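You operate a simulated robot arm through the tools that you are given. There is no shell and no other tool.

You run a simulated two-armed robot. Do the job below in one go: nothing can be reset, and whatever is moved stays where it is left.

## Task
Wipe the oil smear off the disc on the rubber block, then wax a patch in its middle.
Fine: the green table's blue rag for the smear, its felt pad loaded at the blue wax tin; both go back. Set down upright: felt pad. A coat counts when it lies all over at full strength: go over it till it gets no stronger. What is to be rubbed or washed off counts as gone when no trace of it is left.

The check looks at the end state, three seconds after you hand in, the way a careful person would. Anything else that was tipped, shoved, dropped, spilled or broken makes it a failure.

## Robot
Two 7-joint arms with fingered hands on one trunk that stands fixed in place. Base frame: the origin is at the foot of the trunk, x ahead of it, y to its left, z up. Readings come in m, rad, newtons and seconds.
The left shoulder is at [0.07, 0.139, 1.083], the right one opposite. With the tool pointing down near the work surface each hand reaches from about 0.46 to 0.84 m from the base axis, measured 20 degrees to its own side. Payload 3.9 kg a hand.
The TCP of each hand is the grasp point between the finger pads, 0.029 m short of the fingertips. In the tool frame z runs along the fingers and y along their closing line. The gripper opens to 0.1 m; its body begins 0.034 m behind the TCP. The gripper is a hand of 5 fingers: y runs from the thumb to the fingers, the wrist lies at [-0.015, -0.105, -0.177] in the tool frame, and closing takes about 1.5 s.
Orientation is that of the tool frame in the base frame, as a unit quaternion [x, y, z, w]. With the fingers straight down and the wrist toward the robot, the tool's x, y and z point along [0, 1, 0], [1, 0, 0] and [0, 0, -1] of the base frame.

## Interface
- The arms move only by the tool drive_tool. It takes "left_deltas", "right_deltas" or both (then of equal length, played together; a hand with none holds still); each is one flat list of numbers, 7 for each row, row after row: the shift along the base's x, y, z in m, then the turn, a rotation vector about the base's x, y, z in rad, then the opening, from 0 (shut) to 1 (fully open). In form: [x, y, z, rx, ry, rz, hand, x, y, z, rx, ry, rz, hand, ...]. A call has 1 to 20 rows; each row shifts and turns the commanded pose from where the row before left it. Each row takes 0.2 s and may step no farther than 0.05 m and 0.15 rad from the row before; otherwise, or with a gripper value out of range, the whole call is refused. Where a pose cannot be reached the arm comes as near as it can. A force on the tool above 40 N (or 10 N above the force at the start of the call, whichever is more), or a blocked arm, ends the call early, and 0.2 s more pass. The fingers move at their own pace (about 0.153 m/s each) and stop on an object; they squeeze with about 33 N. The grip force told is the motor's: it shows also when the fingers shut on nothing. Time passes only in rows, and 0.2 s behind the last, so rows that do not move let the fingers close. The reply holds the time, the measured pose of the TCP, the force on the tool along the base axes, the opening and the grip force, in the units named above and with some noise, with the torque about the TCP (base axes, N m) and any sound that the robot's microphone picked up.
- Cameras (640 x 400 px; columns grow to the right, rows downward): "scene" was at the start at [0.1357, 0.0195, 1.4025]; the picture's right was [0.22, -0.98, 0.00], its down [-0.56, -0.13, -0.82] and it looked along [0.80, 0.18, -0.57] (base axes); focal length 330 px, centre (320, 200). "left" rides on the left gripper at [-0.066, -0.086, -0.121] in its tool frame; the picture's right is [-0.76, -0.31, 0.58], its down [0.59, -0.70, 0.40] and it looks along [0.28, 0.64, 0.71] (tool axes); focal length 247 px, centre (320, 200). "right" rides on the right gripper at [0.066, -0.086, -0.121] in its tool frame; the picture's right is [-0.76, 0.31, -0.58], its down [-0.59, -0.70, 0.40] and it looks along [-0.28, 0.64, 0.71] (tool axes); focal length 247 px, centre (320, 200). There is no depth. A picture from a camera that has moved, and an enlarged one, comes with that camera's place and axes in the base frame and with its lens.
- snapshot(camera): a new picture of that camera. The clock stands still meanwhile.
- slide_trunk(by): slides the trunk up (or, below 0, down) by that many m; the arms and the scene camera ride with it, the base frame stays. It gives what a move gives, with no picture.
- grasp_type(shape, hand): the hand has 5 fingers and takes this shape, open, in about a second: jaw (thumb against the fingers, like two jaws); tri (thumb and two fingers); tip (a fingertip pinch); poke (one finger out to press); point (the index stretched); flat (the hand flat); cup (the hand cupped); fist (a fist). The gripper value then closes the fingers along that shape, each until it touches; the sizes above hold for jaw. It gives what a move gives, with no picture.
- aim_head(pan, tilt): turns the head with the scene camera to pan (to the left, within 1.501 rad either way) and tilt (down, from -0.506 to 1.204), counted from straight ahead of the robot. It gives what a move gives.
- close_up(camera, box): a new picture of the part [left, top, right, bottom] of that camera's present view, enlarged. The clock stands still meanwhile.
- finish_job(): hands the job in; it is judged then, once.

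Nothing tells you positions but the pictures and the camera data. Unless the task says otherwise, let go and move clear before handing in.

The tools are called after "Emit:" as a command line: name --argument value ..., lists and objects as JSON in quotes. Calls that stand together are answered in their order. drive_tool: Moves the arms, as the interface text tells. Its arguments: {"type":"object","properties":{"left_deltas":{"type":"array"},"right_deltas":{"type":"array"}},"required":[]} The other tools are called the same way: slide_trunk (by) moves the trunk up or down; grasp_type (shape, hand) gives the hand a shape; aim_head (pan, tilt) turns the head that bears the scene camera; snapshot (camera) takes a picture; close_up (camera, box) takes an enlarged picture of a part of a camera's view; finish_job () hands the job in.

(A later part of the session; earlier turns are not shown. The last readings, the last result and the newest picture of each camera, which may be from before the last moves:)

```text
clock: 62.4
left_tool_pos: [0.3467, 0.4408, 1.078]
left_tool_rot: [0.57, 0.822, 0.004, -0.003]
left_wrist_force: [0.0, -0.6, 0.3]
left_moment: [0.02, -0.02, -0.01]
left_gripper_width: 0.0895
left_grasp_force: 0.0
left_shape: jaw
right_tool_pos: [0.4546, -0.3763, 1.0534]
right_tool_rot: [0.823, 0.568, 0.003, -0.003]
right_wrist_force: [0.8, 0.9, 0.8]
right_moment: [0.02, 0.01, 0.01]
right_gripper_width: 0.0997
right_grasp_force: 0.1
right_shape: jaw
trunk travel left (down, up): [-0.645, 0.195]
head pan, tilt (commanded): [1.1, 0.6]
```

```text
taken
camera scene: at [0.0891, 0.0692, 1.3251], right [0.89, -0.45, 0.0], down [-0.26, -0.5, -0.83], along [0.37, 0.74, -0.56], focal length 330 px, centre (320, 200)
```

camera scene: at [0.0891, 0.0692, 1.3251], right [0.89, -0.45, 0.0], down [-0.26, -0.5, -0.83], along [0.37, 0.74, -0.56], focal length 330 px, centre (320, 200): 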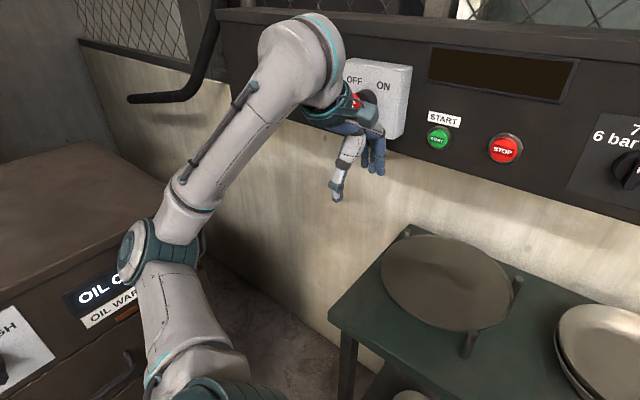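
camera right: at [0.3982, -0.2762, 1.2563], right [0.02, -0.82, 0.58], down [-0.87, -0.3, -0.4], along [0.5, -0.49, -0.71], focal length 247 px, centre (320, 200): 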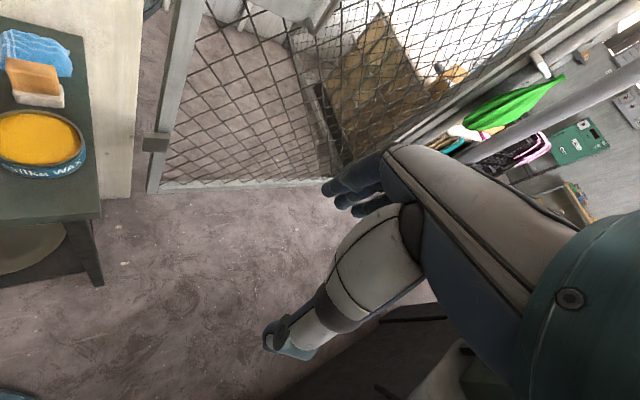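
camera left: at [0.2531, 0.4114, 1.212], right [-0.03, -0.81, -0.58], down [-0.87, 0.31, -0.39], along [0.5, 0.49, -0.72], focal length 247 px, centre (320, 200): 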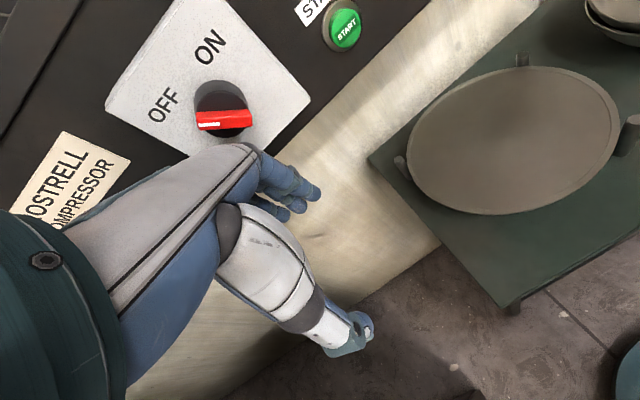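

The push is now sideways; the elbow is still touching. I keep backing off further.

Emit:
drive_tool --left_deltas '[0.02, -0.04, -0.01, 0, 0, 0, 0.9, 0.02, -0.04, -0.01, 0, 0, 0, 0.9, 0.01, -0.04, -0.01, 0, 0, 0, 0.9, 0, 0, 0, 0, 0, 0, 0.9]'

Emit:
snapshot --camera "scene"

```text
clock: 63.4
left_tool_pos: [0.3973, 0.3277, 1.0424]
left_tool_rot: [0.57, 0.822, 0.0, 0.001]
left_wrist_force: [0.1, 0.3, 0.2]
left_moment: [0.01, 0.01, 0.02]
left_gripper_width: 0.0896
left_grasp_force: 0.1
left_shape: jaw
right_tool_pos: [0.4545, -0.3693, 1.0553]
right_tool_rot: [0.823, 0.568, 0.001, 0.0]
right_wrist_force: [-0.6, 1.0, 0.0]
right_moment: [-0.04, 0.01, -0.01]
right_gripper_width: 0.0995
right_grasp_force: 0.0
right_shape: jaw
trunk travel left (down, up): [-0.645, 0.195]
head pan, tilt (commanded): [1.1, 0.6]
```

```text
taken
camera scene: at [0.0896, 0.0797, 1.3235], right [0.89, -0.45, 0.0], down [-0.26, -0.5, -0.82], along [0.37, 0.73, -0.57], focal length 330 px, centre (320, 200)
```

scene: 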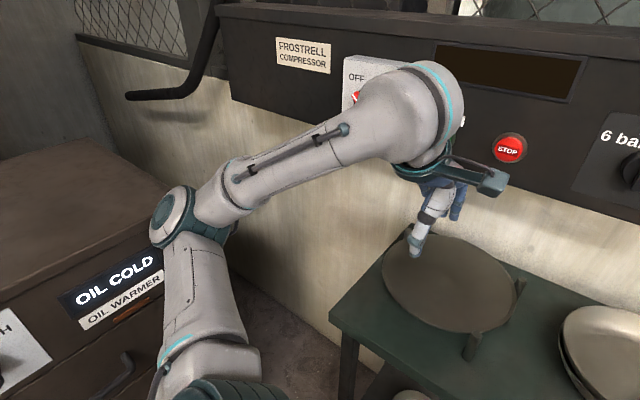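

Everything is back to its nominal reading and the cabinet looks unmoved; that side is too tight for the left elbow. I instead park the left hand high, straight up from here, where the right arm can work beneath it.

Emit:
drive_tool --left_deltas '[0, 0, 0.04, 0, 0, 0, 0.9, 0, 0, 0.04, 0, 0, 0, 0.9, 0, 0, 0.04, 0, 0, 0, 0.9, 0, 0, 0.04, 0, 0, 0, 0.9, -0.01, 0, 0.04, 0, 0, 0, 0.9, -0.01, 0, 0.04, 0, 0, 0, 0.9, -0.01, 0, 0.04, 0, 0, 0, 0.9, 0, 0, 0, 0, 0, 0, 0.9]'

Emit:
snapshot --camera "scene"

```text
clock: 65.2
left_tool_pos: [0.3737, 0.3302, 1.3229]
left_tool_rot: [0.57, 0.822, 0.0, 0.001]
left_wrist_force: [0.6, 0.1, 0.2]
left_moment: [-0.01, 0.02, -0.01]
left_gripper_width: 0.0895
left_grasp_force: 0.1
left_shape: jaw
left hand out of reach, approached as far as the arm can: row 7
right_tool_pos: [0.4542, -0.3687, 1.0548]
right_tool_rot: [0.823, 0.567, 0.0, 0.0]
right_wrist_force: [0.8, 0.1, -0.3]
right_moment: [0.01, -0.04, -0.02]
right_gripper_width: 0.0999
right_grasp_force: 0.1
right_shape: jaw
trunk travel left (down, up): [-0.645, 0.195]
head pan, tilt (commanded): [1.1, 0.6]
```

```text
taken
camera scene: at [0.0902, 0.0796, 1.3234], right [0.89, -0.45, 0.0], down [-0.26, -0.5, -0.82], along [0.37, 0.73, -0.57], focal length 330 px, centre (320, 200)
```

scene: 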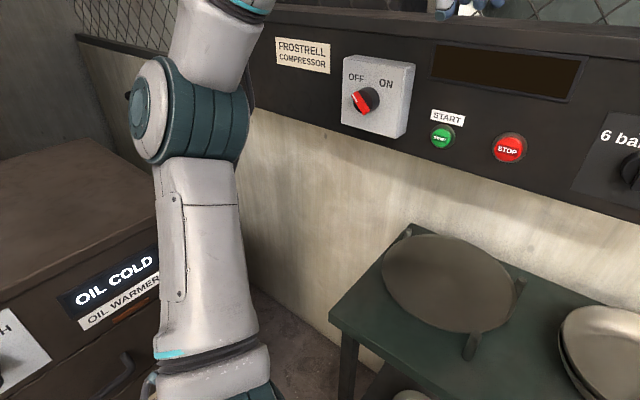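

The left arm is now high and out of the way, the cabinet is unmoved, and the disc is in clear view. I inspect the disc closely for any trace of oil.

Emit:
close_up --camera "scene" --box '[370, 220, 540, 350]'

Emit:
aim_head --pan 0.5 --tilt 0.8

Emit:
snapshot --camera "scene"

Emit:
close_up --camera "scene" --box '[200, 130, 350, 250]'

Emit:
snapshot --camera "left"

```text
3.08 times, centred on (455, 285) of scene
camera zoom: at [0.0902, 0.0796, 1.3234], right [0.89, -0.45, 0.0], down [-0.26, -0.5, -0.82], along [0.37, 0.73, -0.57], focal length 1014 px, centre (-95, -62)
```

zoom: 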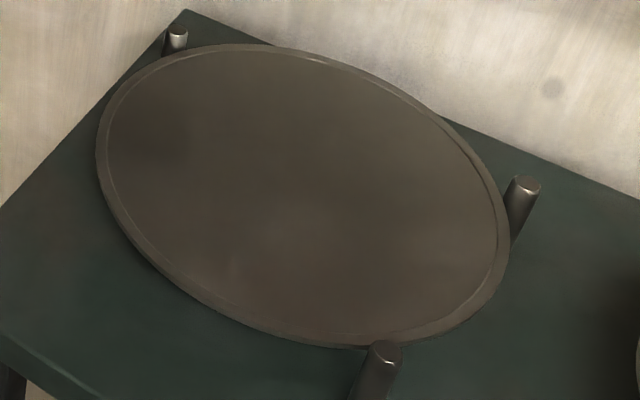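

```text
clock: 66.2
left_tool_pos: [0.3728, 0.3294, 1.3227]
left_tool_rot: [0.57, 0.822, 0.0, 0.001]
left_wrist_force: [-0.4, 0.2, -0.5]
left_moment: [0.0, -0.03, -0.02]
left_gripper_width: 0.0899
left_grasp_force: 0.1
left_shape: jaw
right_tool_pos: [0.4549, -0.37, 1.0538]
right_tool_rot: [0.823, 0.568, 0.002, 0.0]
right_wrist_force: [0.4, 1.2, -0.5]
right_moment: [-0.04, 0.05, 0.0]
right_gripper_width: 0.0997
right_grasp_force: 0.1
right_shape: jaw
trunk travel left (down, up): [-0.645, 0.195]
head pan, tilt (commanded): [0.499, 0.799]
```

```text
taken
camera scene: at [0.1207, 0.0389, 1.3066], right [0.48, -0.88, 0.0], down [-0.63, -0.34, -0.7], along [0.61, 0.33, -0.72], focal length 330 px, centre (320, 200)
```

scene: 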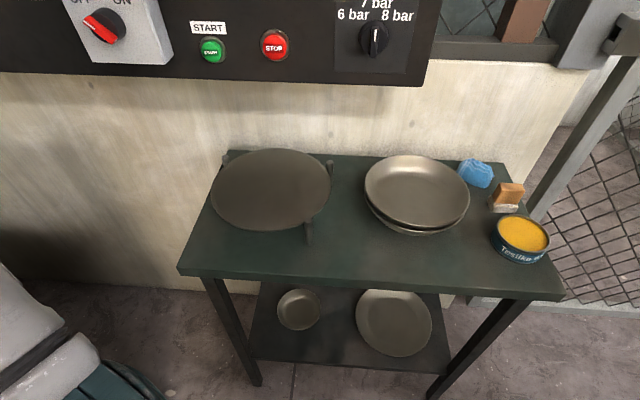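

```text
3.33 times, centred on (275, 190) of scene
camera zoom: at [0.1207, 0.0389, 1.3066], right [0.48, -0.88, 0.0], down [-0.63, -0.34, -0.7], along [0.61, 0.33, -0.72], focal length 1099 px, centre (470, 233)
```

zoom: 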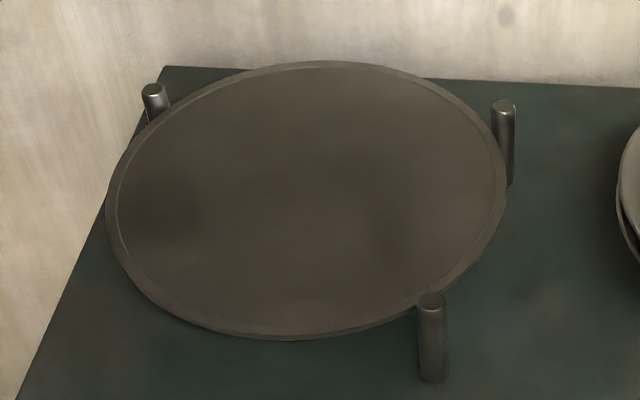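

```text
taken
camera left: at [0.3166, 0.2378, 1.4418], right [-0.02, -0.82, -0.58], down [-0.86, 0.31, -0.4], along [0.5, 0.49, -0.71], focal length 247 px, centre (320, 200)
```

left: 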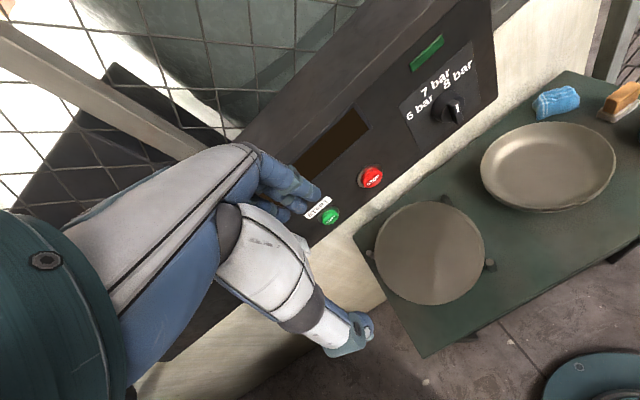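

From here nothing of the smear is visible; I check the same from the left camera's angle, which had shown the smear clearly at the start.

Emit:
close_up --camera "left" --box '[360, 190, 500, 310]'

Emit:
close_up --camera "scene" --box '[440, 140, 570, 280]'

```text
3.33 times, centred on (430, 250) of left
camera zoom: at [0.3166, 0.2378, 1.4418], right [-0.02, -0.82, -0.58], down [-0.86, 0.31, -0.4], along [0.5, 0.49, -0.71], focal length 823 px, centre (-47, 33)
```

zoom: 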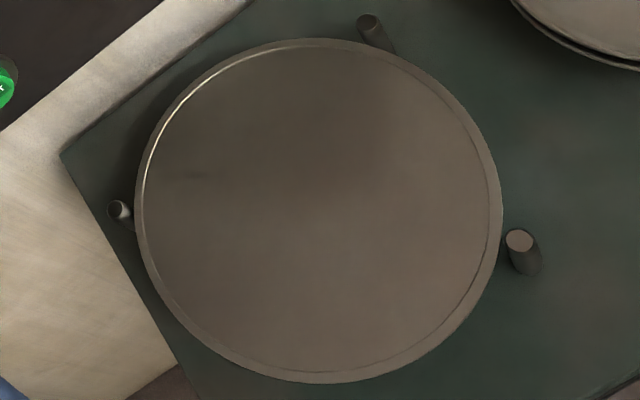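

```text
2.86 times, centred on (505, 210) of scene
camera zoom: at [0.1207, 0.0389, 1.3066], right [0.48, -0.88, 0.0], down [-0.63, -0.34, -0.7], along [0.61, 0.33, -0.72], focal length 942 px, centre (-209, 171)
```

zoom: 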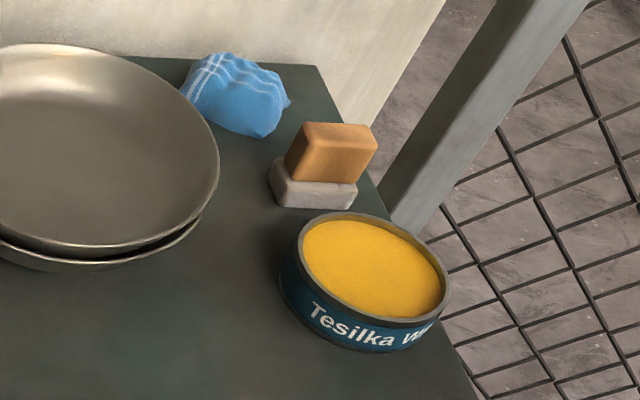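

The disc is clean; its centre is near (0.490, 0.350) with radius 0.125. Now I bring the right hand over the pad and tin, turning it to the table's direction (about 23°), and look with its camera.

Emit:
drive_tool --right_deltas '[0.0207, 0.0312, -0.003, 0, 0, 0.095, 1, 0.0207, 0.0312, -0.003, 0, 0, 0.095, 1, 0.0207, 0.0312, -0.003, 0, 0, 0.095, 1, 0.0207, 0.0312, -0.003, 0, 0, 0.095, 1, 0.0207, 0.0312, -0.003, 0, 0, 0.095, 1, 0.0207, 0.0312, -0.003, 0, 0, 0.095, 1, 0.0207, 0.0312, -0.003, 0, 0, 0.095, 1, 0.0207, 0.0312, -0.003, 0, 0, 0.095, 1, 0, 0, 0, 0, 0, 0, 1]'

Emit:
aim_head --pan 0.1 --tilt 0.75

Emit:
snapshot --camera "scene"

Emit:
snapshot --camera "right"

```text
clock: 68.2
left_tool_pos: [0.3739, 0.3284, 1.3229]
left_tool_rot: [0.571, 0.821, 0.0, 0.001]
left_wrist_force: [-0.4, -0.1, 0.4]
left_moment: [-0.03, -0.01, -0.01]
left_gripper_width: 0.0897
left_grasp_force: 0.0
left_shape: jaw
right_tool_pos: [0.5903, -0.1641, 1.0351]
right_tool_rot: [0.609, 0.793, 0.001, 0.0]
right_wrist_force: [0.0, -0.7, 0.1]
right_moment: [0.01, -0.02, 0.0]
right_gripper_width: 0.0997
right_grasp_force: 0.0
right_shape: jaw
right hand out of reach, approached as far as the arm can: row 7, 8
trunk travel left (down, up): [-0.645, 0.195]
head pan, tilt (commanded): [0.499, 0.799]
```

```text
clock: 69.0
left_tool_pos: [0.3743, 0.3294, 1.3225]
left_tool_rot: [0.57, 0.822, 0.0, 0.001]
left_wrist_force: [0.3, 0.1, -0.2]
left_moment: [-0.02, -0.01, -0.04]
left_gripper_width: 0.0899
left_grasp_force: 0.1
left_shape: jaw
right_tool_pos: [0.5905, -0.1647, 1.0347]
right_tool_rot: [0.609, 0.793, 0.001, 0.0]
right_wrist_force: [-0.2, -0.4, -0.1]
right_moment: [0.0, -0.01, -0.01]
right_gripper_width: 0.0999
right_grasp_force: 0.1
right_shape: jaw
trunk travel left (down, up): [-0.645, 0.195]
head pan, tilt (commanded): [0.099, 0.75]
```

```text
taken
camera scene: at [0.1324, 0.0084, 1.3106], right [0.1, -0.99, 0.0], down [-0.68, -0.07, -0.73], along [0.73, 0.07, -0.68], focal length 330 px, centre (320, 200)
```

scene: 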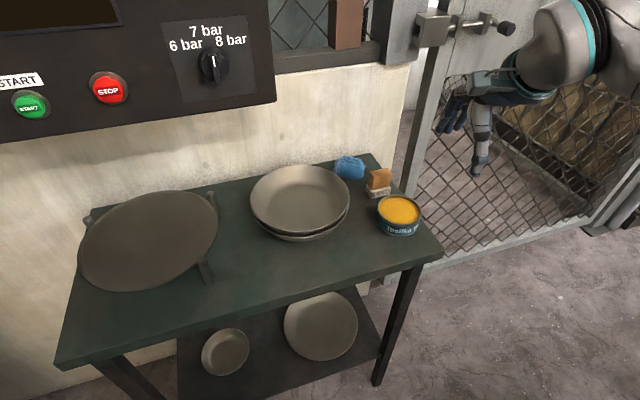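

```text
taken
camera right: at [0.4905, -0.1226, 1.1568], right [0.49, -0.65, 0.58], down [-0.53, -0.75, -0.4], along [0.69, -0.11, -0.71], focal length 247 px, centre (320, 200)
```

right: 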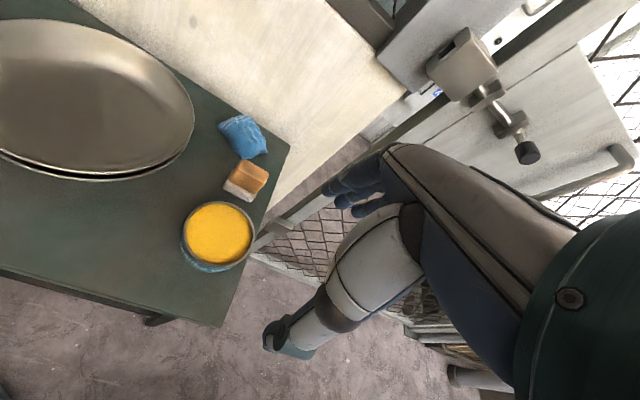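

The right arm stopped at yaw 15° near a joint limit this far to the right. I move it further in over the pad first and then turn the rest.

Emit:
drive_tool --right_deltas '[0.025, 0.0213, -0.004, 0, 0, 0, 1, 0.025, 0.0213, -0.004, 0, 0, 0, 1, 0.025, 0.0213, -0.004, 0, 0, 0, 1, 0.01, 0.01, 0, 0, 0, 0.07, 1, 0, 0, 0, 0, 0, 0.07, 1, 0, 0, 0, 0, 0, 0, 1]'

Emit:
snapshot --camera "right"

Emit:
snapshot --camera "scene"

```text
clock: 70.4
left_tool_pos: [0.3722, 0.3276, 1.3223]
left_tool_rot: [0.57, 0.822, -0.001, 0.001]
left_wrist_force: [0.5, -0.3, -0.1]
left_moment: [-0.06, 0.0, 0.03]
left_gripper_width: 0.0897
left_grasp_force: 0.0
left_shape: jaw
right_tool_pos: [0.6482, -0.1137, 1.026]
right_tool_rot: [0.609, 0.793, 0.002, -0.001]
right_wrist_force: [-0.7, -0.1, -0.7]
right_moment: [-0.03, -0.02, -0.01]
right_gripper_width: 0.0997
right_grasp_force: 0.1
right_shape: jaw
right hand out of reach, approached as far as the arm can: row 3, 4, 5
trunk travel left (down, up): [-0.645, 0.195]
head pan, tilt (commanded): [0.099, 0.75]
```

```text
taken
camera right: at [0.5483, -0.0707, 1.1474], right [0.49, -0.65, 0.58], down [-0.53, -0.75, -0.4], along [0.69, -0.11, -0.71], focal length 247 px, centre (320, 200)
```

right: 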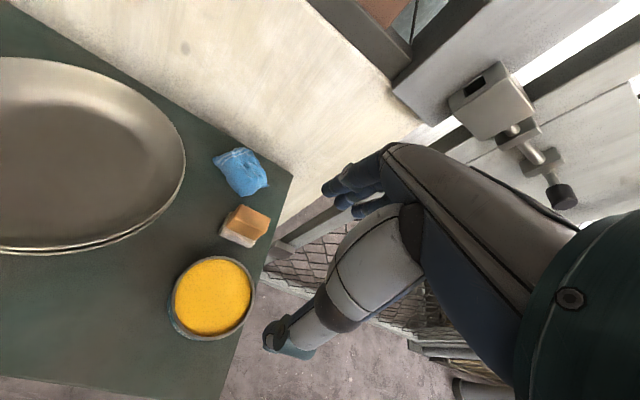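

```text
taken
camera scene: at [0.1322, 0.0082, 1.3106], right [0.1, -1.0, 0.0], down [-0.68, -0.07, -0.73], along [0.73, 0.07, -0.68], focal length 330 px, centre (320, 200)
```

scene: 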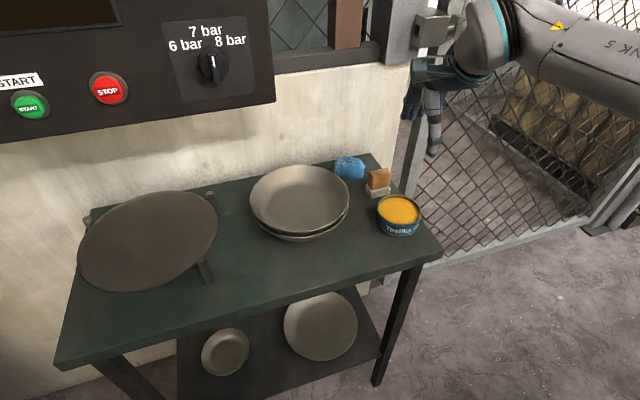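

The stop here isn't distance: the wrist sits above the shoulder, so it must over-flex to keep the fingers down. Raising the trunk lets the forearm slope downward, so I raise it fully and try again.

Emit:
slide_trunk --by 0.19

Emit:
drive_tool --right_deltas '[0, 0, -0.04, 0, 0, 0, 1, 0, 0, -0.04, 0, 0, 0, 1, 0, 0, -0.04, 0, 0, 0, 1, 0, 0, -0.04, 0, 0, 0, 1, 0, 0, -0.04, 0, 0, 0, 1, 0, 0, 0, 0, 0, 0, 1]'

Emit:
drive_tool --right_deltas '[0.015, 0.01, -0.01, 0, 0, 0.07, 1, 0.015, 0.01, -0.01, 0, 0, 0.07, 1, 0.015, 0.01, 0, 0, 0, 0, 1, 0, 0, 0, 0, 0, 0, 1]'

Emit:
snapshot --camera "right"

Emit:
snapshot --camera "scene"

```text
clock: 72.5
left_tool_pos: [0.3739, 0.3284, 1.5111]
left_tool_rot: [0.57, 0.821, 0.001, 0.001]
left_wrist_force: [-0.3, 0.4, 0.0]
left_moment: [-0.02, -0.02, -0.01]
left_gripper_width: 0.09
left_grasp_force: 0.0
left_shape: jaw
right_tool_pos: [0.6485, -0.1121, 1.2153]
right_tool_rot: [0.61, 0.793, 0.001, -0.001]
right_wrist_force: [0.2, -0.3, -0.3]
right_moment: [-0.05, 0.0, -0.02]
right_gripper_width: 0.1
right_grasp_force: 0.2
right_shape: jaw
trunk travel left (down, up): [-0.835, 0.005]
head pan, tilt (commanded): [0.099, 0.75]
```

```text
clock: 73.9
left_tool_pos: [0.3729, 0.3291, 1.511]
left_tool_rot: [0.57, 0.822, 0.0, 0.002]
left_wrist_force: [-0.3, -0.3, 0.0]
left_moment: [0.01, -0.01, 0.01]
left_gripper_width: 0.0899
left_grasp_force: 0.0
left_shape: jaw
right_tool_pos: [0.6472, -0.113, 1.0162]
right_tool_rot: [0.609, 0.793, 0.002, 0.001]
right_wrist_force: [-0.5, -0.8, 0.4]
right_moment: [0.0, 0.0, -0.01]
right_gripper_width: 0.0998
right_grasp_force: 0.1
right_shape: jaw
trunk travel left (down, up): [-0.835, 0.005]
head pan, tilt (commanded): [0.099, 0.75]
```

```text
clock: 74.9
left_tool_pos: [0.3739, 0.3283, 1.5118]
left_tool_rot: [0.57, 0.822, 0.0, 0.002]
left_wrist_force: [-0.3, 0.4, 0.0]
left_moment: [-0.02, -0.05, -0.01]
left_gripper_width: 0.0897
left_grasp_force: 0.0
left_shape: jaw
right_tool_pos: [0.692, -0.0837, 0.9972]
right_tool_rot: [0.552, 0.834, 0.001, 0.0]
right_wrist_force: [-0.7, 0.0, -1.1]
right_moment: [0.01, -0.02, -0.01]
right_gripper_width: 0.0997
right_grasp_force: 0.1
right_shape: jaw
trunk travel left (down, up): [-0.835, 0.005]
head pan, tilt (commanded): [0.099, 0.75]
```

```text
taken
camera right: at [0.5879, -0.0555, 1.1184], right [0.58, -0.58, 0.58], down [-0.42, -0.82, -0.4], along [0.7, -0.01, -0.71], focal length 247 px, centre (320, 200)
```

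right: 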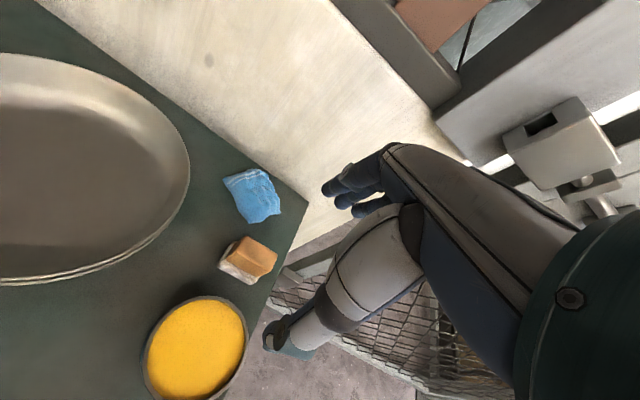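

```text
taken
camera scene: at [0.1323, 0.0081, 1.5006], right [0.1, -1.0, 0.0], down [-0.68, -0.07, -0.73], along [0.73, 0.07, -0.68], focal length 330 px, centre (320, 200)
```

scene: 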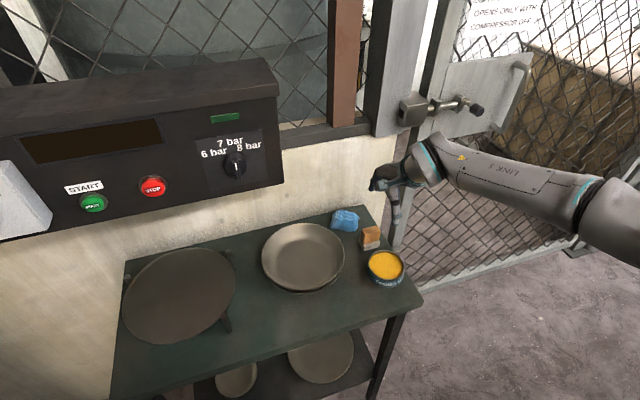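

That worked: the right hand is at (0.692, -0.084, 0.997) with yaw 23°, in line with the pad. I zoom in to measure the pad.

Emit:
close_up --camera "right" --box '[180, 150, 310, 300]'

Emit:
close_up --camera "scene" --box '[310, 190, 420, 300]'

```text
2.67 times, centred on (245, 225) of right
camera zoom: at [0.5879, -0.0555, 1.1184], right [0.58, -0.58, 0.58], down [-0.42, -0.82, -0.4], along [0.7, -0.01, -0.71], focal length 659 px, centre (520, 133)
```

zoom: 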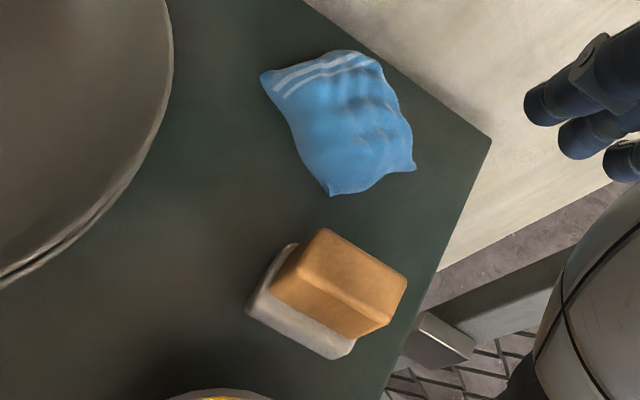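

```text
3.64 times, centred on (365, 245) of scene
camera zoom: at [0.1323, 0.0081, 1.5006], right [0.1, -1.0, 0.0], down [-0.68, -0.07, -0.73], along [0.73, 0.07, -0.68], focal length 1198 px, centre (156, 36)
```

zoom: 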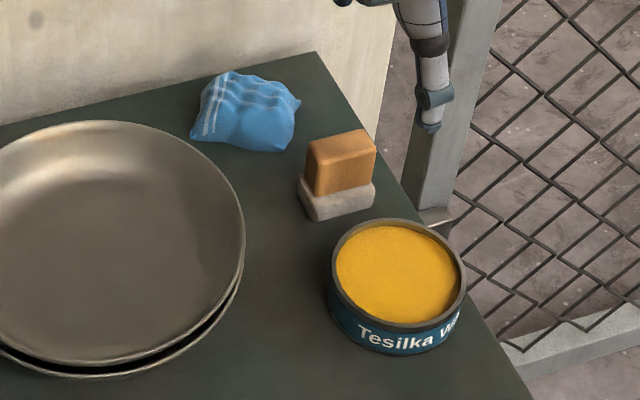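

The pad's handle is centred at about (0.721, -0.068), top near z = 0.85, 2.2 cm thick along the hand's closing line. I set the opening to 5 cm (to clear tin and rag) and descend to z = 0.92 to verify alignment.

Emit:
drive_tool --right_deltas '[0.00725, 0.0039, -0.019, 0, 0, 0, 0.5, 0.00725, 0.0039, -0.019, 0, 0, 0, 0.5, 0.00725, 0.0039, -0.019, 0, 0, 0, 0.5, 0.00725, 0.0039, -0.02, 0, 0, 0, 0.5, 0, 0, 0, 0, 0, 0, 0.5]'

Emit:
close_up --camera "right" --box '[160, 130, 400, 370]'

Emit:
close_up --camera "scene" --box '[310, 160, 430, 300]'

```text
clock: 76.1
left_tool_pos: [0.3709, 0.3292, 1.5124]
left_tool_rot: [0.57, 0.822, 0.0, 0.002]
left_wrist_force: [1.1, 0.3, 0.5]
left_moment: [0.01, -0.01, 0.01]
left_gripper_width: 0.0897
left_grasp_force: 0.1
left_shape: jaw
right_tool_pos: [0.7235, -0.0689, 0.9196]
right_tool_rot: [0.552, 0.834, 0.001, 0.001]
right_wrist_force: [-0.4, 0.0, -0.3]
right_moment: [0.0, 0.0, 0.01]
right_gripper_width: 0.0503
right_grasp_force: 0.0
right_shape: jaw
trunk travel left (down, up): [-0.835, 0.005]
head pan, tilt (commanded): [0.099, 0.75]
```

```text
1.67 times, centred on (280, 250) of right
camera zoom: at [0.6182, -0.0401, 1.0411], right [0.58, -0.58, 0.58], down [-0.42, -0.82, -0.4], along [0.7, -0.01, -0.71], focal length 412 px, centre (387, 117)
```

zoom: 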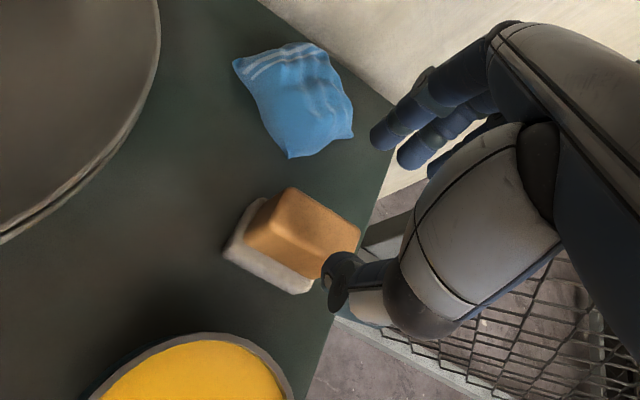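

```text
2.86 times, centred on (370, 230) of scene
camera zoom: at [0.1318, 0.0081, 1.5007], right [0.1, -1.0, 0.0], down [-0.68, -0.07, -0.73], along [0.73, 0.07, -0.68], focal length 942 px, centre (177, 114)
```

zoom: 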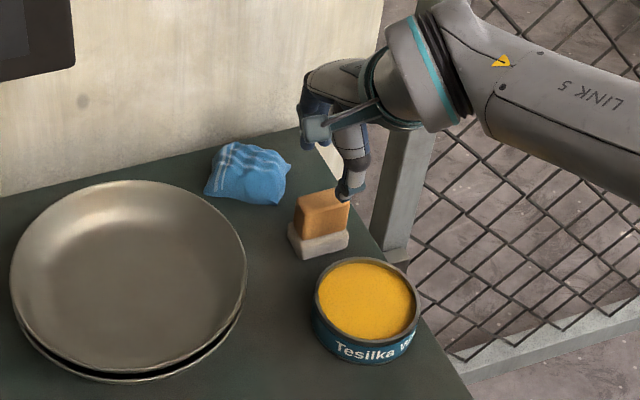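

The hand's axis passes through the middle of the handle top within a couple of millimetres. I descend to grip height and close.

Emit:
drive_tool --right_deltas '[-0.001, 0, -0.02, 0, 0, 0, 0.5, 0, 0, -0.02, 0, 0, 0, 0.5, 0, 0, -0.015, 0, 0, 0, 0.5, 0, 0, -0.009, 0, 0, 0, 0.5, 0, 0, 0, 0, 0, 0, 0.5]'

Emit:
close_up --camera "right" --box '[160, 130, 400, 370]'

Emit:
close_up --camera "scene" --box '[310, 160, 430, 300]'

```text
clock: 77.3
left_tool_pos: [0.3729, 0.3298, 1.5115]
left_tool_rot: [0.57, 0.822, 0.0, 0.002]
left_wrist_force: [0.3, 0.5, -1.1]
left_moment: [-0.03, 0.02, 0.01]
left_gripper_width: 0.09
left_grasp_force: 0.1
left_shape: jaw
right_tool_pos: [0.7227, -0.0653, 0.8558]
right_tool_rot: [0.553, 0.833, 0.001, 0.0]
right_wrist_force: [-0.5, 0.2, -0.1]
right_moment: [0.02, 0.0, -0.03]
right_gripper_width: 0.0504
right_grasp_force: 0.1
right_shape: jaw
trunk travel left (down, up): [-0.835, 0.005]
head pan, tilt (commanded): [0.099, 0.75]
```

```text
1.67 times, centred on (280, 250) of right
camera zoom: at [0.6177, -0.0383, 0.9769], right [0.58, -0.58, 0.58], down [-0.42, -0.82, -0.4], along [0.7, -0.01, -0.71], focal length 412 px, centre (387, 117)
```

zoom: 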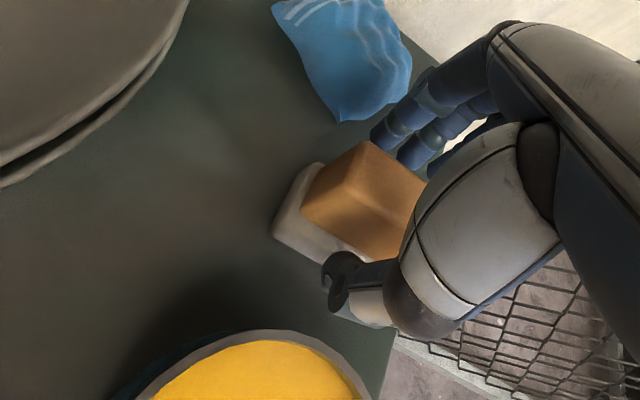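

```text
2.86 times, centred on (370, 230) of scene
camera zoom: at [0.1321, 0.0083, 1.5006], right [0.1, -1.0, 0.0], down [-0.68, -0.07, -0.73], along [0.73, 0.07, -0.68], focal length 942 px, centre (177, 114)
```

zoom: 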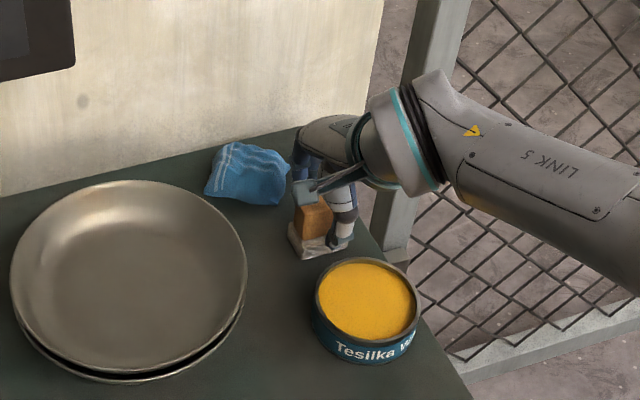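

Thumb and fingers straddle the handle without touching the felt, tin or rag. I close the grip.

Emit:
drive_tool --right_deltas '[0, 0, 0, 0, 0, 0, 0.35, 0, 0, 0, 0, 0, 0, 0.25, 0, 0, 0, 0, 0, 0, 0.1, 0, 0, 0, 0, 0, 0, 0, 0, 0, 0, 0, 0, 0, 0, 0, 0, 0, 0, 0, 0, 0]'

Emit:
close_up --camera "right" --box '[160, 130, 400, 370]'

Emit:
close_up --camera "scene" --box '[310, 160, 430, 300]'

```text
clock: 78.7
left_tool_pos: [0.3736, 0.3293, 1.5117]
left_tool_rot: [0.571, 0.821, 0.001, 0.001]
left_wrist_force: [0.2, 0.1, 0.2]
left_moment: [0.03, 0.02, -0.01]
left_gripper_width: 0.0898
left_grasp_force: 0.1
left_shape: jaw
right_tool_pos: [0.7237, -0.0658, 0.8556]
right_tool_rot: [0.552, 0.834, 0.001, 0.0]
right_wrist_force: [0.1, -0.1, 1.0]
right_moment: [0.0, -0.02, 0.02]
right_gripper_width: 0.0149
right_grasp_force: 33.0
right_shape: jaw
trunk travel left (down, up): [-0.835, 0.005]
head pan, tilt (commanded): [0.099, 0.75]
```

```text
1.67 times, centred on (280, 250) of right
camera zoom: at [0.6177, -0.0382, 0.9771], right [0.58, -0.58, 0.58], down [-0.42, -0.82, -0.4], along [0.7, -0.01, -0.71], focal length 412 px, centre (387, 117)
```

zoom: 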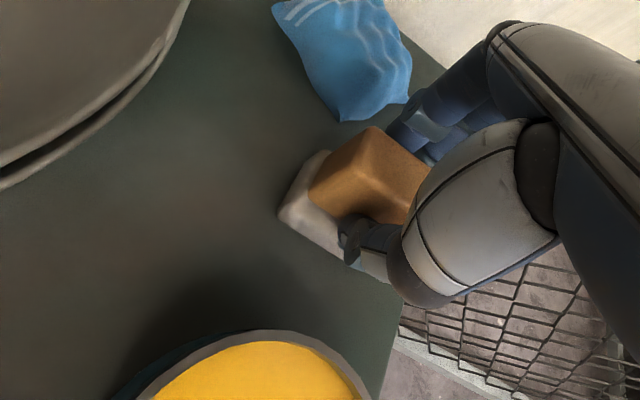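

```text
2.86 times, centred on (370, 230) of scene
camera zoom: at [0.1323, 0.0083, 1.5006], right [0.1, -1.0, 0.0], down [-0.68, -0.07, -0.73], along [0.73, 0.07, -0.68], focal length 942 px, centre (177, 114)
```

zoom: 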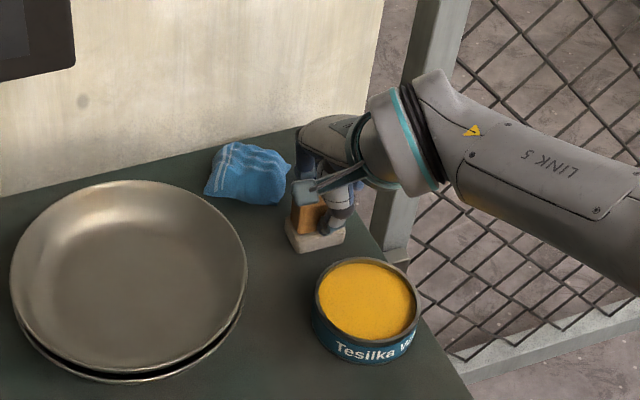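

The pad is gripped (0.015 m width, full force). I lift it straight up and check that it hangs square.

Emit:
drive_tool --right_deltas '[0, 0, 0.01, 0, 0, 0, 0, 0, 0, 0.02, 0, 0, 0, 0, 0, 0, 0.03, 0, 0, 0, 0, 0, 0, 0.03, 0, 0, 0, 0, 0, 0, 0, 0, 0, 0, 0]'

Emit:
snapshot --camera "right"

Emit:
close_up --camera "scene" --box '[310, 140, 430, 300]'

```text
clock: 79.9
left_tool_pos: [0.3738, 0.3293, 1.5114]
left_tool_rot: [0.57, 0.822, 0.001, 0.002]
left_wrist_force: [0.6, 0.4, -0.1]
left_moment: [0.0, -0.04, 0.02]
left_gripper_width: 0.0902
left_grasp_force: 0.1
left_shape: jaw
right_tool_pos: [0.7203, -0.0668, 0.9451]
right_tool_rot: [0.552, 0.834, 0.001, 0.0]
right_wrist_force: [0.4, -0.2, -0.5]
right_moment: [-0.01, 0.02, -0.01]
right_gripper_width: 0.0153
right_grasp_force: 32.7
right_shape: jaw
trunk travel left (down, up): [-0.835, 0.005]
head pan, tilt (commanded): [0.099, 0.75]
```

```text
taken
camera right: at [0.616, -0.0386, 1.0664], right [0.58, -0.58, 0.58], down [-0.42, -0.82, -0.4], along [0.7, -0.01, -0.71], focal length 247 px, centre (320, 200)
```

right: 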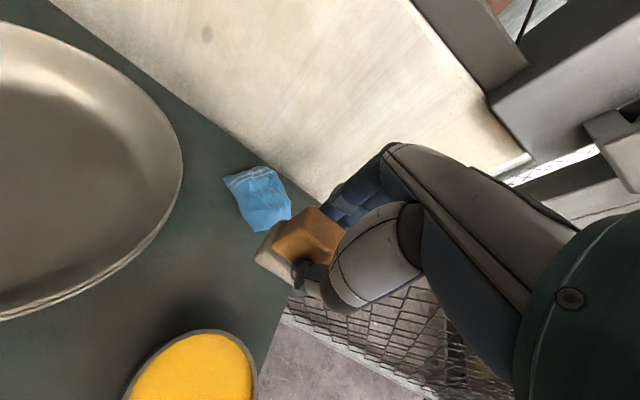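

```text
2.50 times, centred on (370, 220) of scene
camera zoom: at [0.1329, 0.0083, 1.5006], right [0.1, -1.0, 0.0], down [-0.68, -0.07, -0.73], along [0.73, 0.07, -0.68], focal length 824 px, centre (195, 150)
```

zoom: 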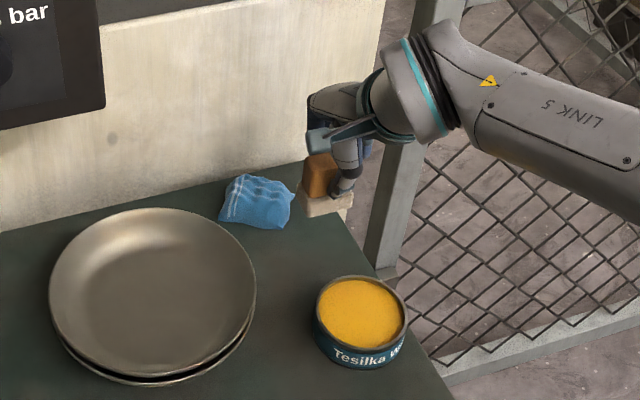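

The pad is in the hand, hanging square; the felt's underside is about 5.9 cm below the grasp point. I carry it over the tin at (0.630, -0.106) and check the centring from both cameras.

Emit:
drive_tool --right_deltas '[-0.0213, -0.0093, -0.0038, 0, 0, 0, 0, -0.0213, -0.0093, -0.0038, 0, 0, 0, 0, -0.0213, -0.0093, -0.0038, 0, 0, 0, 0, -0.0213, -0.0093, -0.0038, 0, 0, 0, 0, 0, 0, 0, 0, 0, 0, 0]'

Emit:
close_up --camera "right" --box '[160, 150, 400, 390]'

Emit:
close_up --camera "scene" --box '[330, 160, 430, 300]'

```text
clock: 81.1
left_tool_pos: [0.3747, 0.3298, 1.5118]
left_tool_rot: [0.57, 0.822, 0.0, 0.001]
left_wrist_force: [0.3, -0.2, -0.1]
left_moment: [-0.01, 0.02, -0.01]
left_gripper_width: 0.0898
left_grasp_force: 0.0
left_shape: jaw
right_tool_pos: [0.6344, -0.1048, 0.9294]
right_tool_rot: [0.553, 0.833, 0.001, 0.0]
right_wrist_force: [-0.3, -0.4, 0.2]
right_moment: [0.02, -0.01, 0.02]
right_gripper_width: 0.0149
right_grasp_force: 33.2
right_shape: jaw
trunk travel left (down, up): [-0.835, 0.005]
head pan, tilt (commanded): [0.099, 0.75]
```

```text
1.67 times, centred on (280, 270) of right
camera zoom: at [0.5302, -0.0766, 1.0509], right [0.58, -0.58, 0.58], down [-0.42, -0.82, -0.4], along [0.7, -0.01, -0.71], focal length 412 px, centre (387, 83)
```

zoom: 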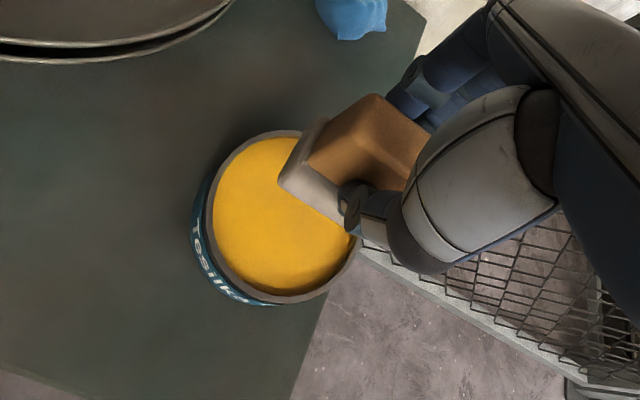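

```text
2.86 times, centred on (380, 230) of scene
camera zoom: at [0.1331, 0.0087, 1.5005], right [0.1, -1.0, 0.0], down [-0.68, -0.07, -0.73], along [0.73, 0.07, -0.68], focal length 942 px, centre (149, 114)
```

zoom: 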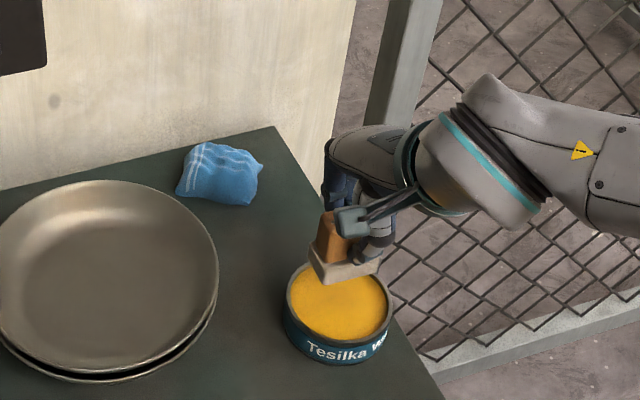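

The felt's centre is at about (0.638, -0.105) and the tin's at (0.625, -0.106). I shift 1.3 cm toward the tin's middle and lower in small steps to the wax.

Emit:
drive_tool --right_deltas '[-0.013, -0.001, 0, 0, 0, 0, 0, 0, 0, -0.015, 0, 0, 0, 0, 0, 0, -0.012, 0, 0, 0, 0, 0, 0, -0.006, 0, 0, 0, 0, 0, 0, 0, 0, 0, 0, 0]'

Emit:
close_up --camera "right" --box '[160, 150, 400, 390]'

Emit:
close_up --camera "scene" --box '[330, 180, 430, 300]'

```text
clock: 82.3
left_tool_pos: [0.3721, 0.3283, 1.5118]
left_tool_rot: [0.57, 0.822, 0.0, 0.001]
left_wrist_force: [-0.4, 0.2, 0.4]
left_moment: [-0.02, 0.0, 0.0]
left_gripper_width: 0.0898
left_grasp_force: 0.0
left_shape: jaw
right_tool_pos: [0.6237, -0.1052, 0.8957]
right_tool_rot: [0.553, 0.833, 0.001, 0.0]
right_wrist_force: [0.4, -0.1, -0.7]
right_moment: [-0.02, -0.01, 0.02]
right_gripper_width: 0.0147
right_grasp_force: 32.8
right_shape: jaw
trunk travel left (down, up): [-0.835, 0.005]
head pan, tilt (commanded): [0.099, 0.75]
```

```text
1.67 times, centred on (280, 270) of right
camera zoom: at [0.5179, -0.0769, 1.0177], right [0.58, -0.58, 0.58], down [-0.42, -0.82, -0.4], along [0.7, -0.01, -0.71], focal length 412 px, centre (387, 83)
```

zoom: 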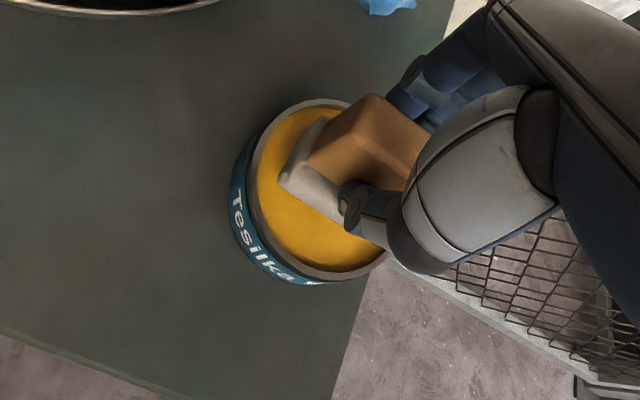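

```text
3.33 times, centred on (380, 240) of scene
camera zoom: at [0.1328, 0.0084, 1.5006], right [0.1, -1.0, 0.0], down [-0.68, -0.07, -0.73], along [0.73, 0.07, -0.68], focal length 1099 px, centre (120, 67)
```

zoom: 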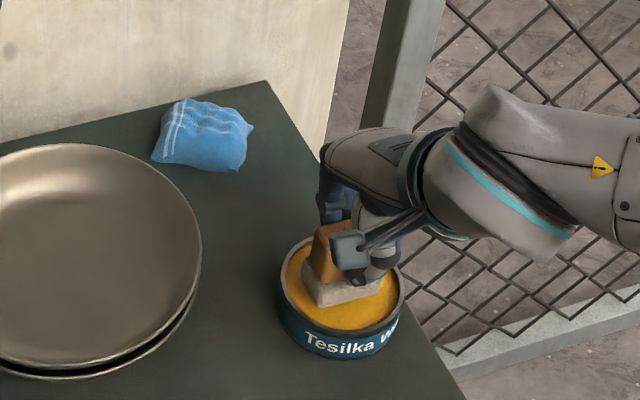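

The felt now sits centred inside the tin's rim. I lower it the last millimetres onto the wax.

Emit:
drive_tool --right_deltas '[-0.001, 0, -0.003, 0, 0, 0, 0, 0, 0, -0.003, 0, 0, 0, 0, 0, 0, -0.002, 0, 0, 0, 0, 0, 0, 0, 0, 0, 0, 0]'

```text
clock: 83.3
left_tool_pos: [0.3716, 0.3298, 1.5127]
left_tool_rot: [0.569, 0.822, 0.001, 0.002]
left_wrist_force: [-1.0, -0.4, 0.0]
left_moment: [-0.04, 0.02, 0.0]
left_gripper_width: 0.0898
left_grasp_force: 0.1
left_shape: jaw
right_tool_pos: [0.6203, -0.1059, 0.8902]
right_tool_rot: [0.552, 0.834, 0.003, 0.001]
right_wrist_force: [1.8, -1.8, 11.7]
right_moment: [-0.04, -0.06, 0.0]
right_gripper_width: 0.0151
right_grasp_force: 32.7
right_shape: jaw
trunk travel left (down, up): [-0.835, 0.005]
head pan, tilt (commanded): [0.099, 0.75]
```

The felt presses on the wax with about 12 N. I hold it there with a tiny twist, then lift and look at it.

Emit:
drive_tool --right_deltas '[0, 0, 0.0005, 0, 0, 0, 0, 0, 0, 0, 0, 0, 0.04, 0, 0, 0, 0, 0, 0, -0.04, 0, 0, 0, 0, 0, 0, -0.04, 0, 0, 0, 0, 0, 0, 0.04, 0, 0.002, 0, 0, 0, 0, 0, 0, -0.002, 0, 0, 0, 0, 0, 0, 0, 0, 0, 0, 0, 0, 0]'

Emit:
drive_tool --right_deltas '[0, 0, 0.01, 0, 0, 0, 0, 0, 0, 0.02, 0, 0, 0, 0, 0, 0, 0.03, 0, 0, 0, 0, 0, 0, 0.03, 0, 0, 0, 0, 0, 0, 0, 0, 0, 0, 0]'

Emit:
close_up --camera "right" --box '[160, 150, 400, 390]'

Emit:
close_up --camera "scene" --box '[330, 160, 430, 300]'

```text
clock: 85.1
left_tool_pos: [0.3705, 0.3293, 1.5128]
left_tool_rot: [0.57, 0.822, 0.001, 0.002]
left_wrist_force: [0.7, 0.6, 0.9]
left_moment: [0.01, 0.04, 0.01]
left_gripper_width: 0.0896
left_grasp_force: 0.0
left_shape: jaw
right_tool_pos: [0.6218, -0.1051, 0.8906]
right_tool_rot: [0.552, 0.834, 0.002, 0.001]
right_wrist_force: [2.6, -1.4, 20.1]
right_moment: [-0.03, -0.13, -0.01]
right_gripper_width: 0.0158
right_grasp_force: 33.0
right_shape: jaw
trunk travel left (down, up): [-0.835, 0.005]
head pan, tilt (commanded): [0.099, 0.75]
```

```text
clock: 86.3
left_tool_pos: [0.3729, 0.3285, 1.5113]
left_tool_rot: [0.57, 0.822, 0.0, 0.001]
left_wrist_force: [-0.7, 0.0, -0.3]
left_moment: [-0.02, -0.03, -0.02]
left_gripper_width: 0.0896
left_grasp_force: 0.1
left_shape: jaw
right_tool_pos: [0.6218, -0.1058, 0.9797]
right_tool_rot: [0.552, 0.834, 0.0, 0.0]
right_wrist_force: [0.2, 0.0, -0.1]
right_moment: [-0.04, 0.02, 0.01]
right_gripper_width: 0.0158
right_grasp_force: 33.5
right_shape: jaw
trunk travel left (down, up): [-0.835, 0.005]
head pan, tilt (commanded): [0.099, 0.75]
```

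```text
1.67 times, centred on (280, 270) of right
camera zoom: at [0.5174, -0.0778, 1.1004], right [0.58, -0.58, 0.58], down [-0.42, -0.82, -0.4], along [0.7, -0.01, -0.71], focal length 412 px, centre (387, 83)
```

zoom: 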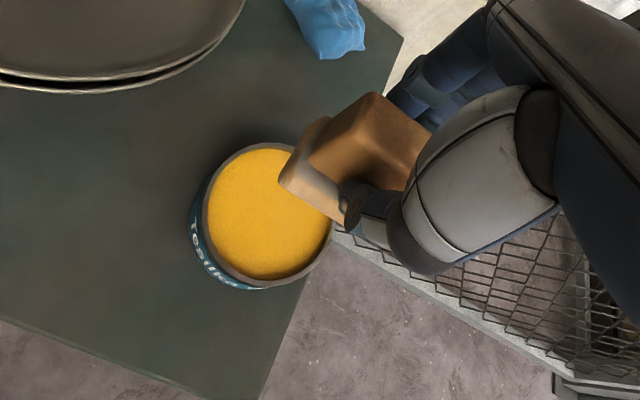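

```text
2.86 times, centred on (380, 230) of scene
camera zoom: at [0.1325, 0.0087, 1.5006], right [0.1, -1.0, 0.0], down [-0.68, -0.07, -0.73], along [0.73, 0.07, -0.68], focal length 942 px, centre (149, 114)
```

zoom: 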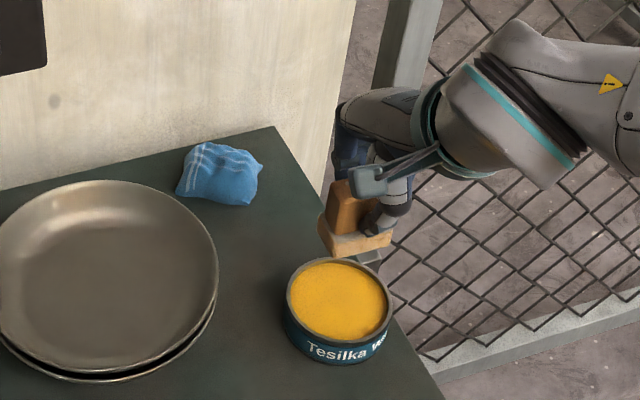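

The felt has taken on a waxy tan colour and the tin hasn't moved. I carry the loaded pad across to the near side of the disc, turning the hand leftward on the way.

Emit:
drive_tool --right_deltas '[-0.025, 0.035, 0.005, 0, 0, 0.05, 0, -0.025, 0.035, 0.005, 0, 0, 0.05, 0, -0.025, 0.035, 0.005, 0, 0, 0.05, 0, -0.025, 0.035, 0.005, 0, 0, 0.05, 0, -0.018, 0.04, 0, 0, 0, 0.05, 0, -0.018, 0.04, 0, 0, 0, 0.05, 0, -0.018, 0.04, 0, 0, 0, 0.05, 0, -0.018, 0.04, 0, 0, 0, 0.05, 0, -0.003, 0.035, -0.012, 0, 0, 0, 0, -0.003, 0.035, -0.012, 0, 0, 0, 0, -0.003, 0.035, -0.012, 0, 0, 0, 0, 0, 0, 0, 0, 0, 0, 0]'

Emit:
aim_head --pan 0.5 --tilt 0.9

Emit:
snapshot --camera "scene"

Emit:
snapshot --camera "right"

Emit:
snapshot --camera "left"

```text
clock: 88.9
left_tool_pos: [0.3737, 0.3272, 1.5116]
left_tool_rot: [0.57, 0.822, 0.0, 0.002]
left_wrist_force: [0.3, 0.3, -0.5]
left_moment: [0.01, 0.0, -0.01]
left_gripper_width: 0.09
left_grasp_force: 0.0
left_shape: jaw
right_tool_pos: [0.4413, 0.2998, 0.9644]
right_tool_rot: [0.376, 0.927, 0.002, 0.0]
right_wrist_force: [-0.7, -0.3, -0.5]
right_moment: [-0.02, -0.01, -0.03]
right_gripper_width: 0.0155
right_grasp_force: 32.4
right_shape: jaw
trunk travel left (down, up): [-0.835, 0.005]
head pan, tilt (commanded): [0.099, 0.75]
```

```text
clock: 89.8
left_tool_pos: [0.3729, 0.3298, 1.5129]
left_tool_rot: [0.57, 0.822, 0.0, 0.001]
left_wrist_force: [-0.6, 1.7, -0.1]
left_moment: [0.02, 0.01, -0.03]
left_gripper_width: 0.0896
left_grasp_force: 0.0
left_shape: jaw
right_tool_pos: [0.4412, 0.2996, 0.9626]
right_tool_rot: [0.376, 0.927, 0.0, 0.0]
right_wrist_force: [-0.2, 0.0, -1.2]
right_moment: [0.0, -0.02, 0.03]
right_gripper_width: 0.0158
right_grasp_force: 33.2
right_shape: jaw
trunk travel left (down, up): [-0.835, 0.005]
head pan, tilt (commanded): [0.499, 0.901]
```

```text
taken
camera scene: at [0.1163, 0.0365, 1.4887], right [0.48, -0.88, 0.0], down [-0.69, -0.37, -0.62], along [0.55, 0.3, -0.78], focal length 330 px, centre (320, 200)
```

scene: 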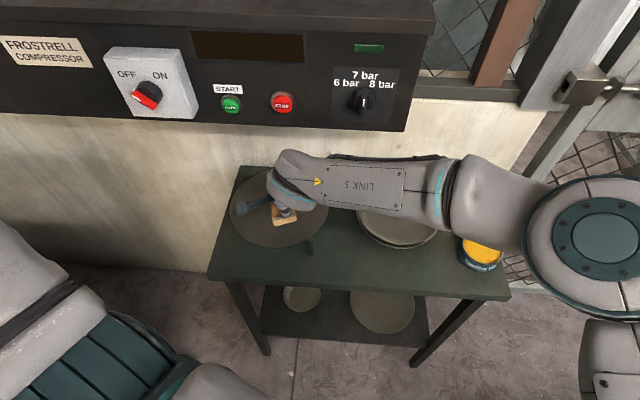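

```text
taken
camera right: at [0.3344, 0.2847, 1.0843], right [0.76, -0.31, 0.58], down [-0.07, -0.91, -0.4], along [0.65, 0.26, -0.71], focal length 247 px, centre (320, 200)
```

right: 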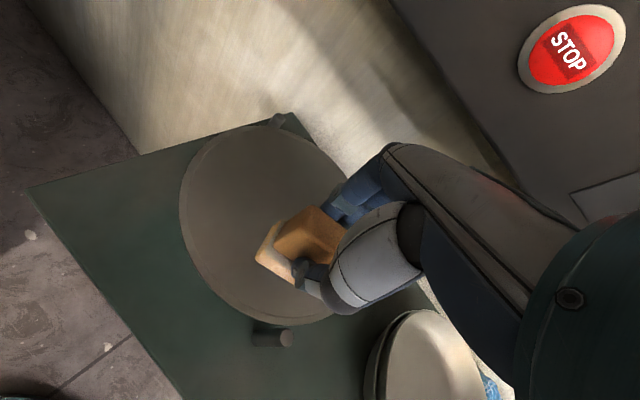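

```text
taken
camera left: at [0.3167, 0.2379, 1.6318], right [-0.02, -0.82, -0.58], down [-0.86, 0.31, -0.4], along [0.5, 0.49, -0.71], focal length 247 px, centre (320, 200)
```

left: 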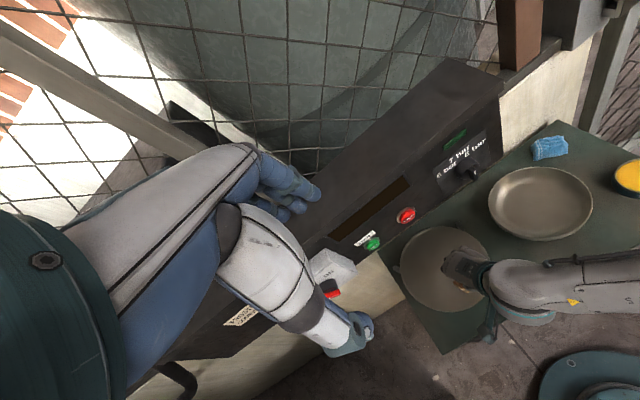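

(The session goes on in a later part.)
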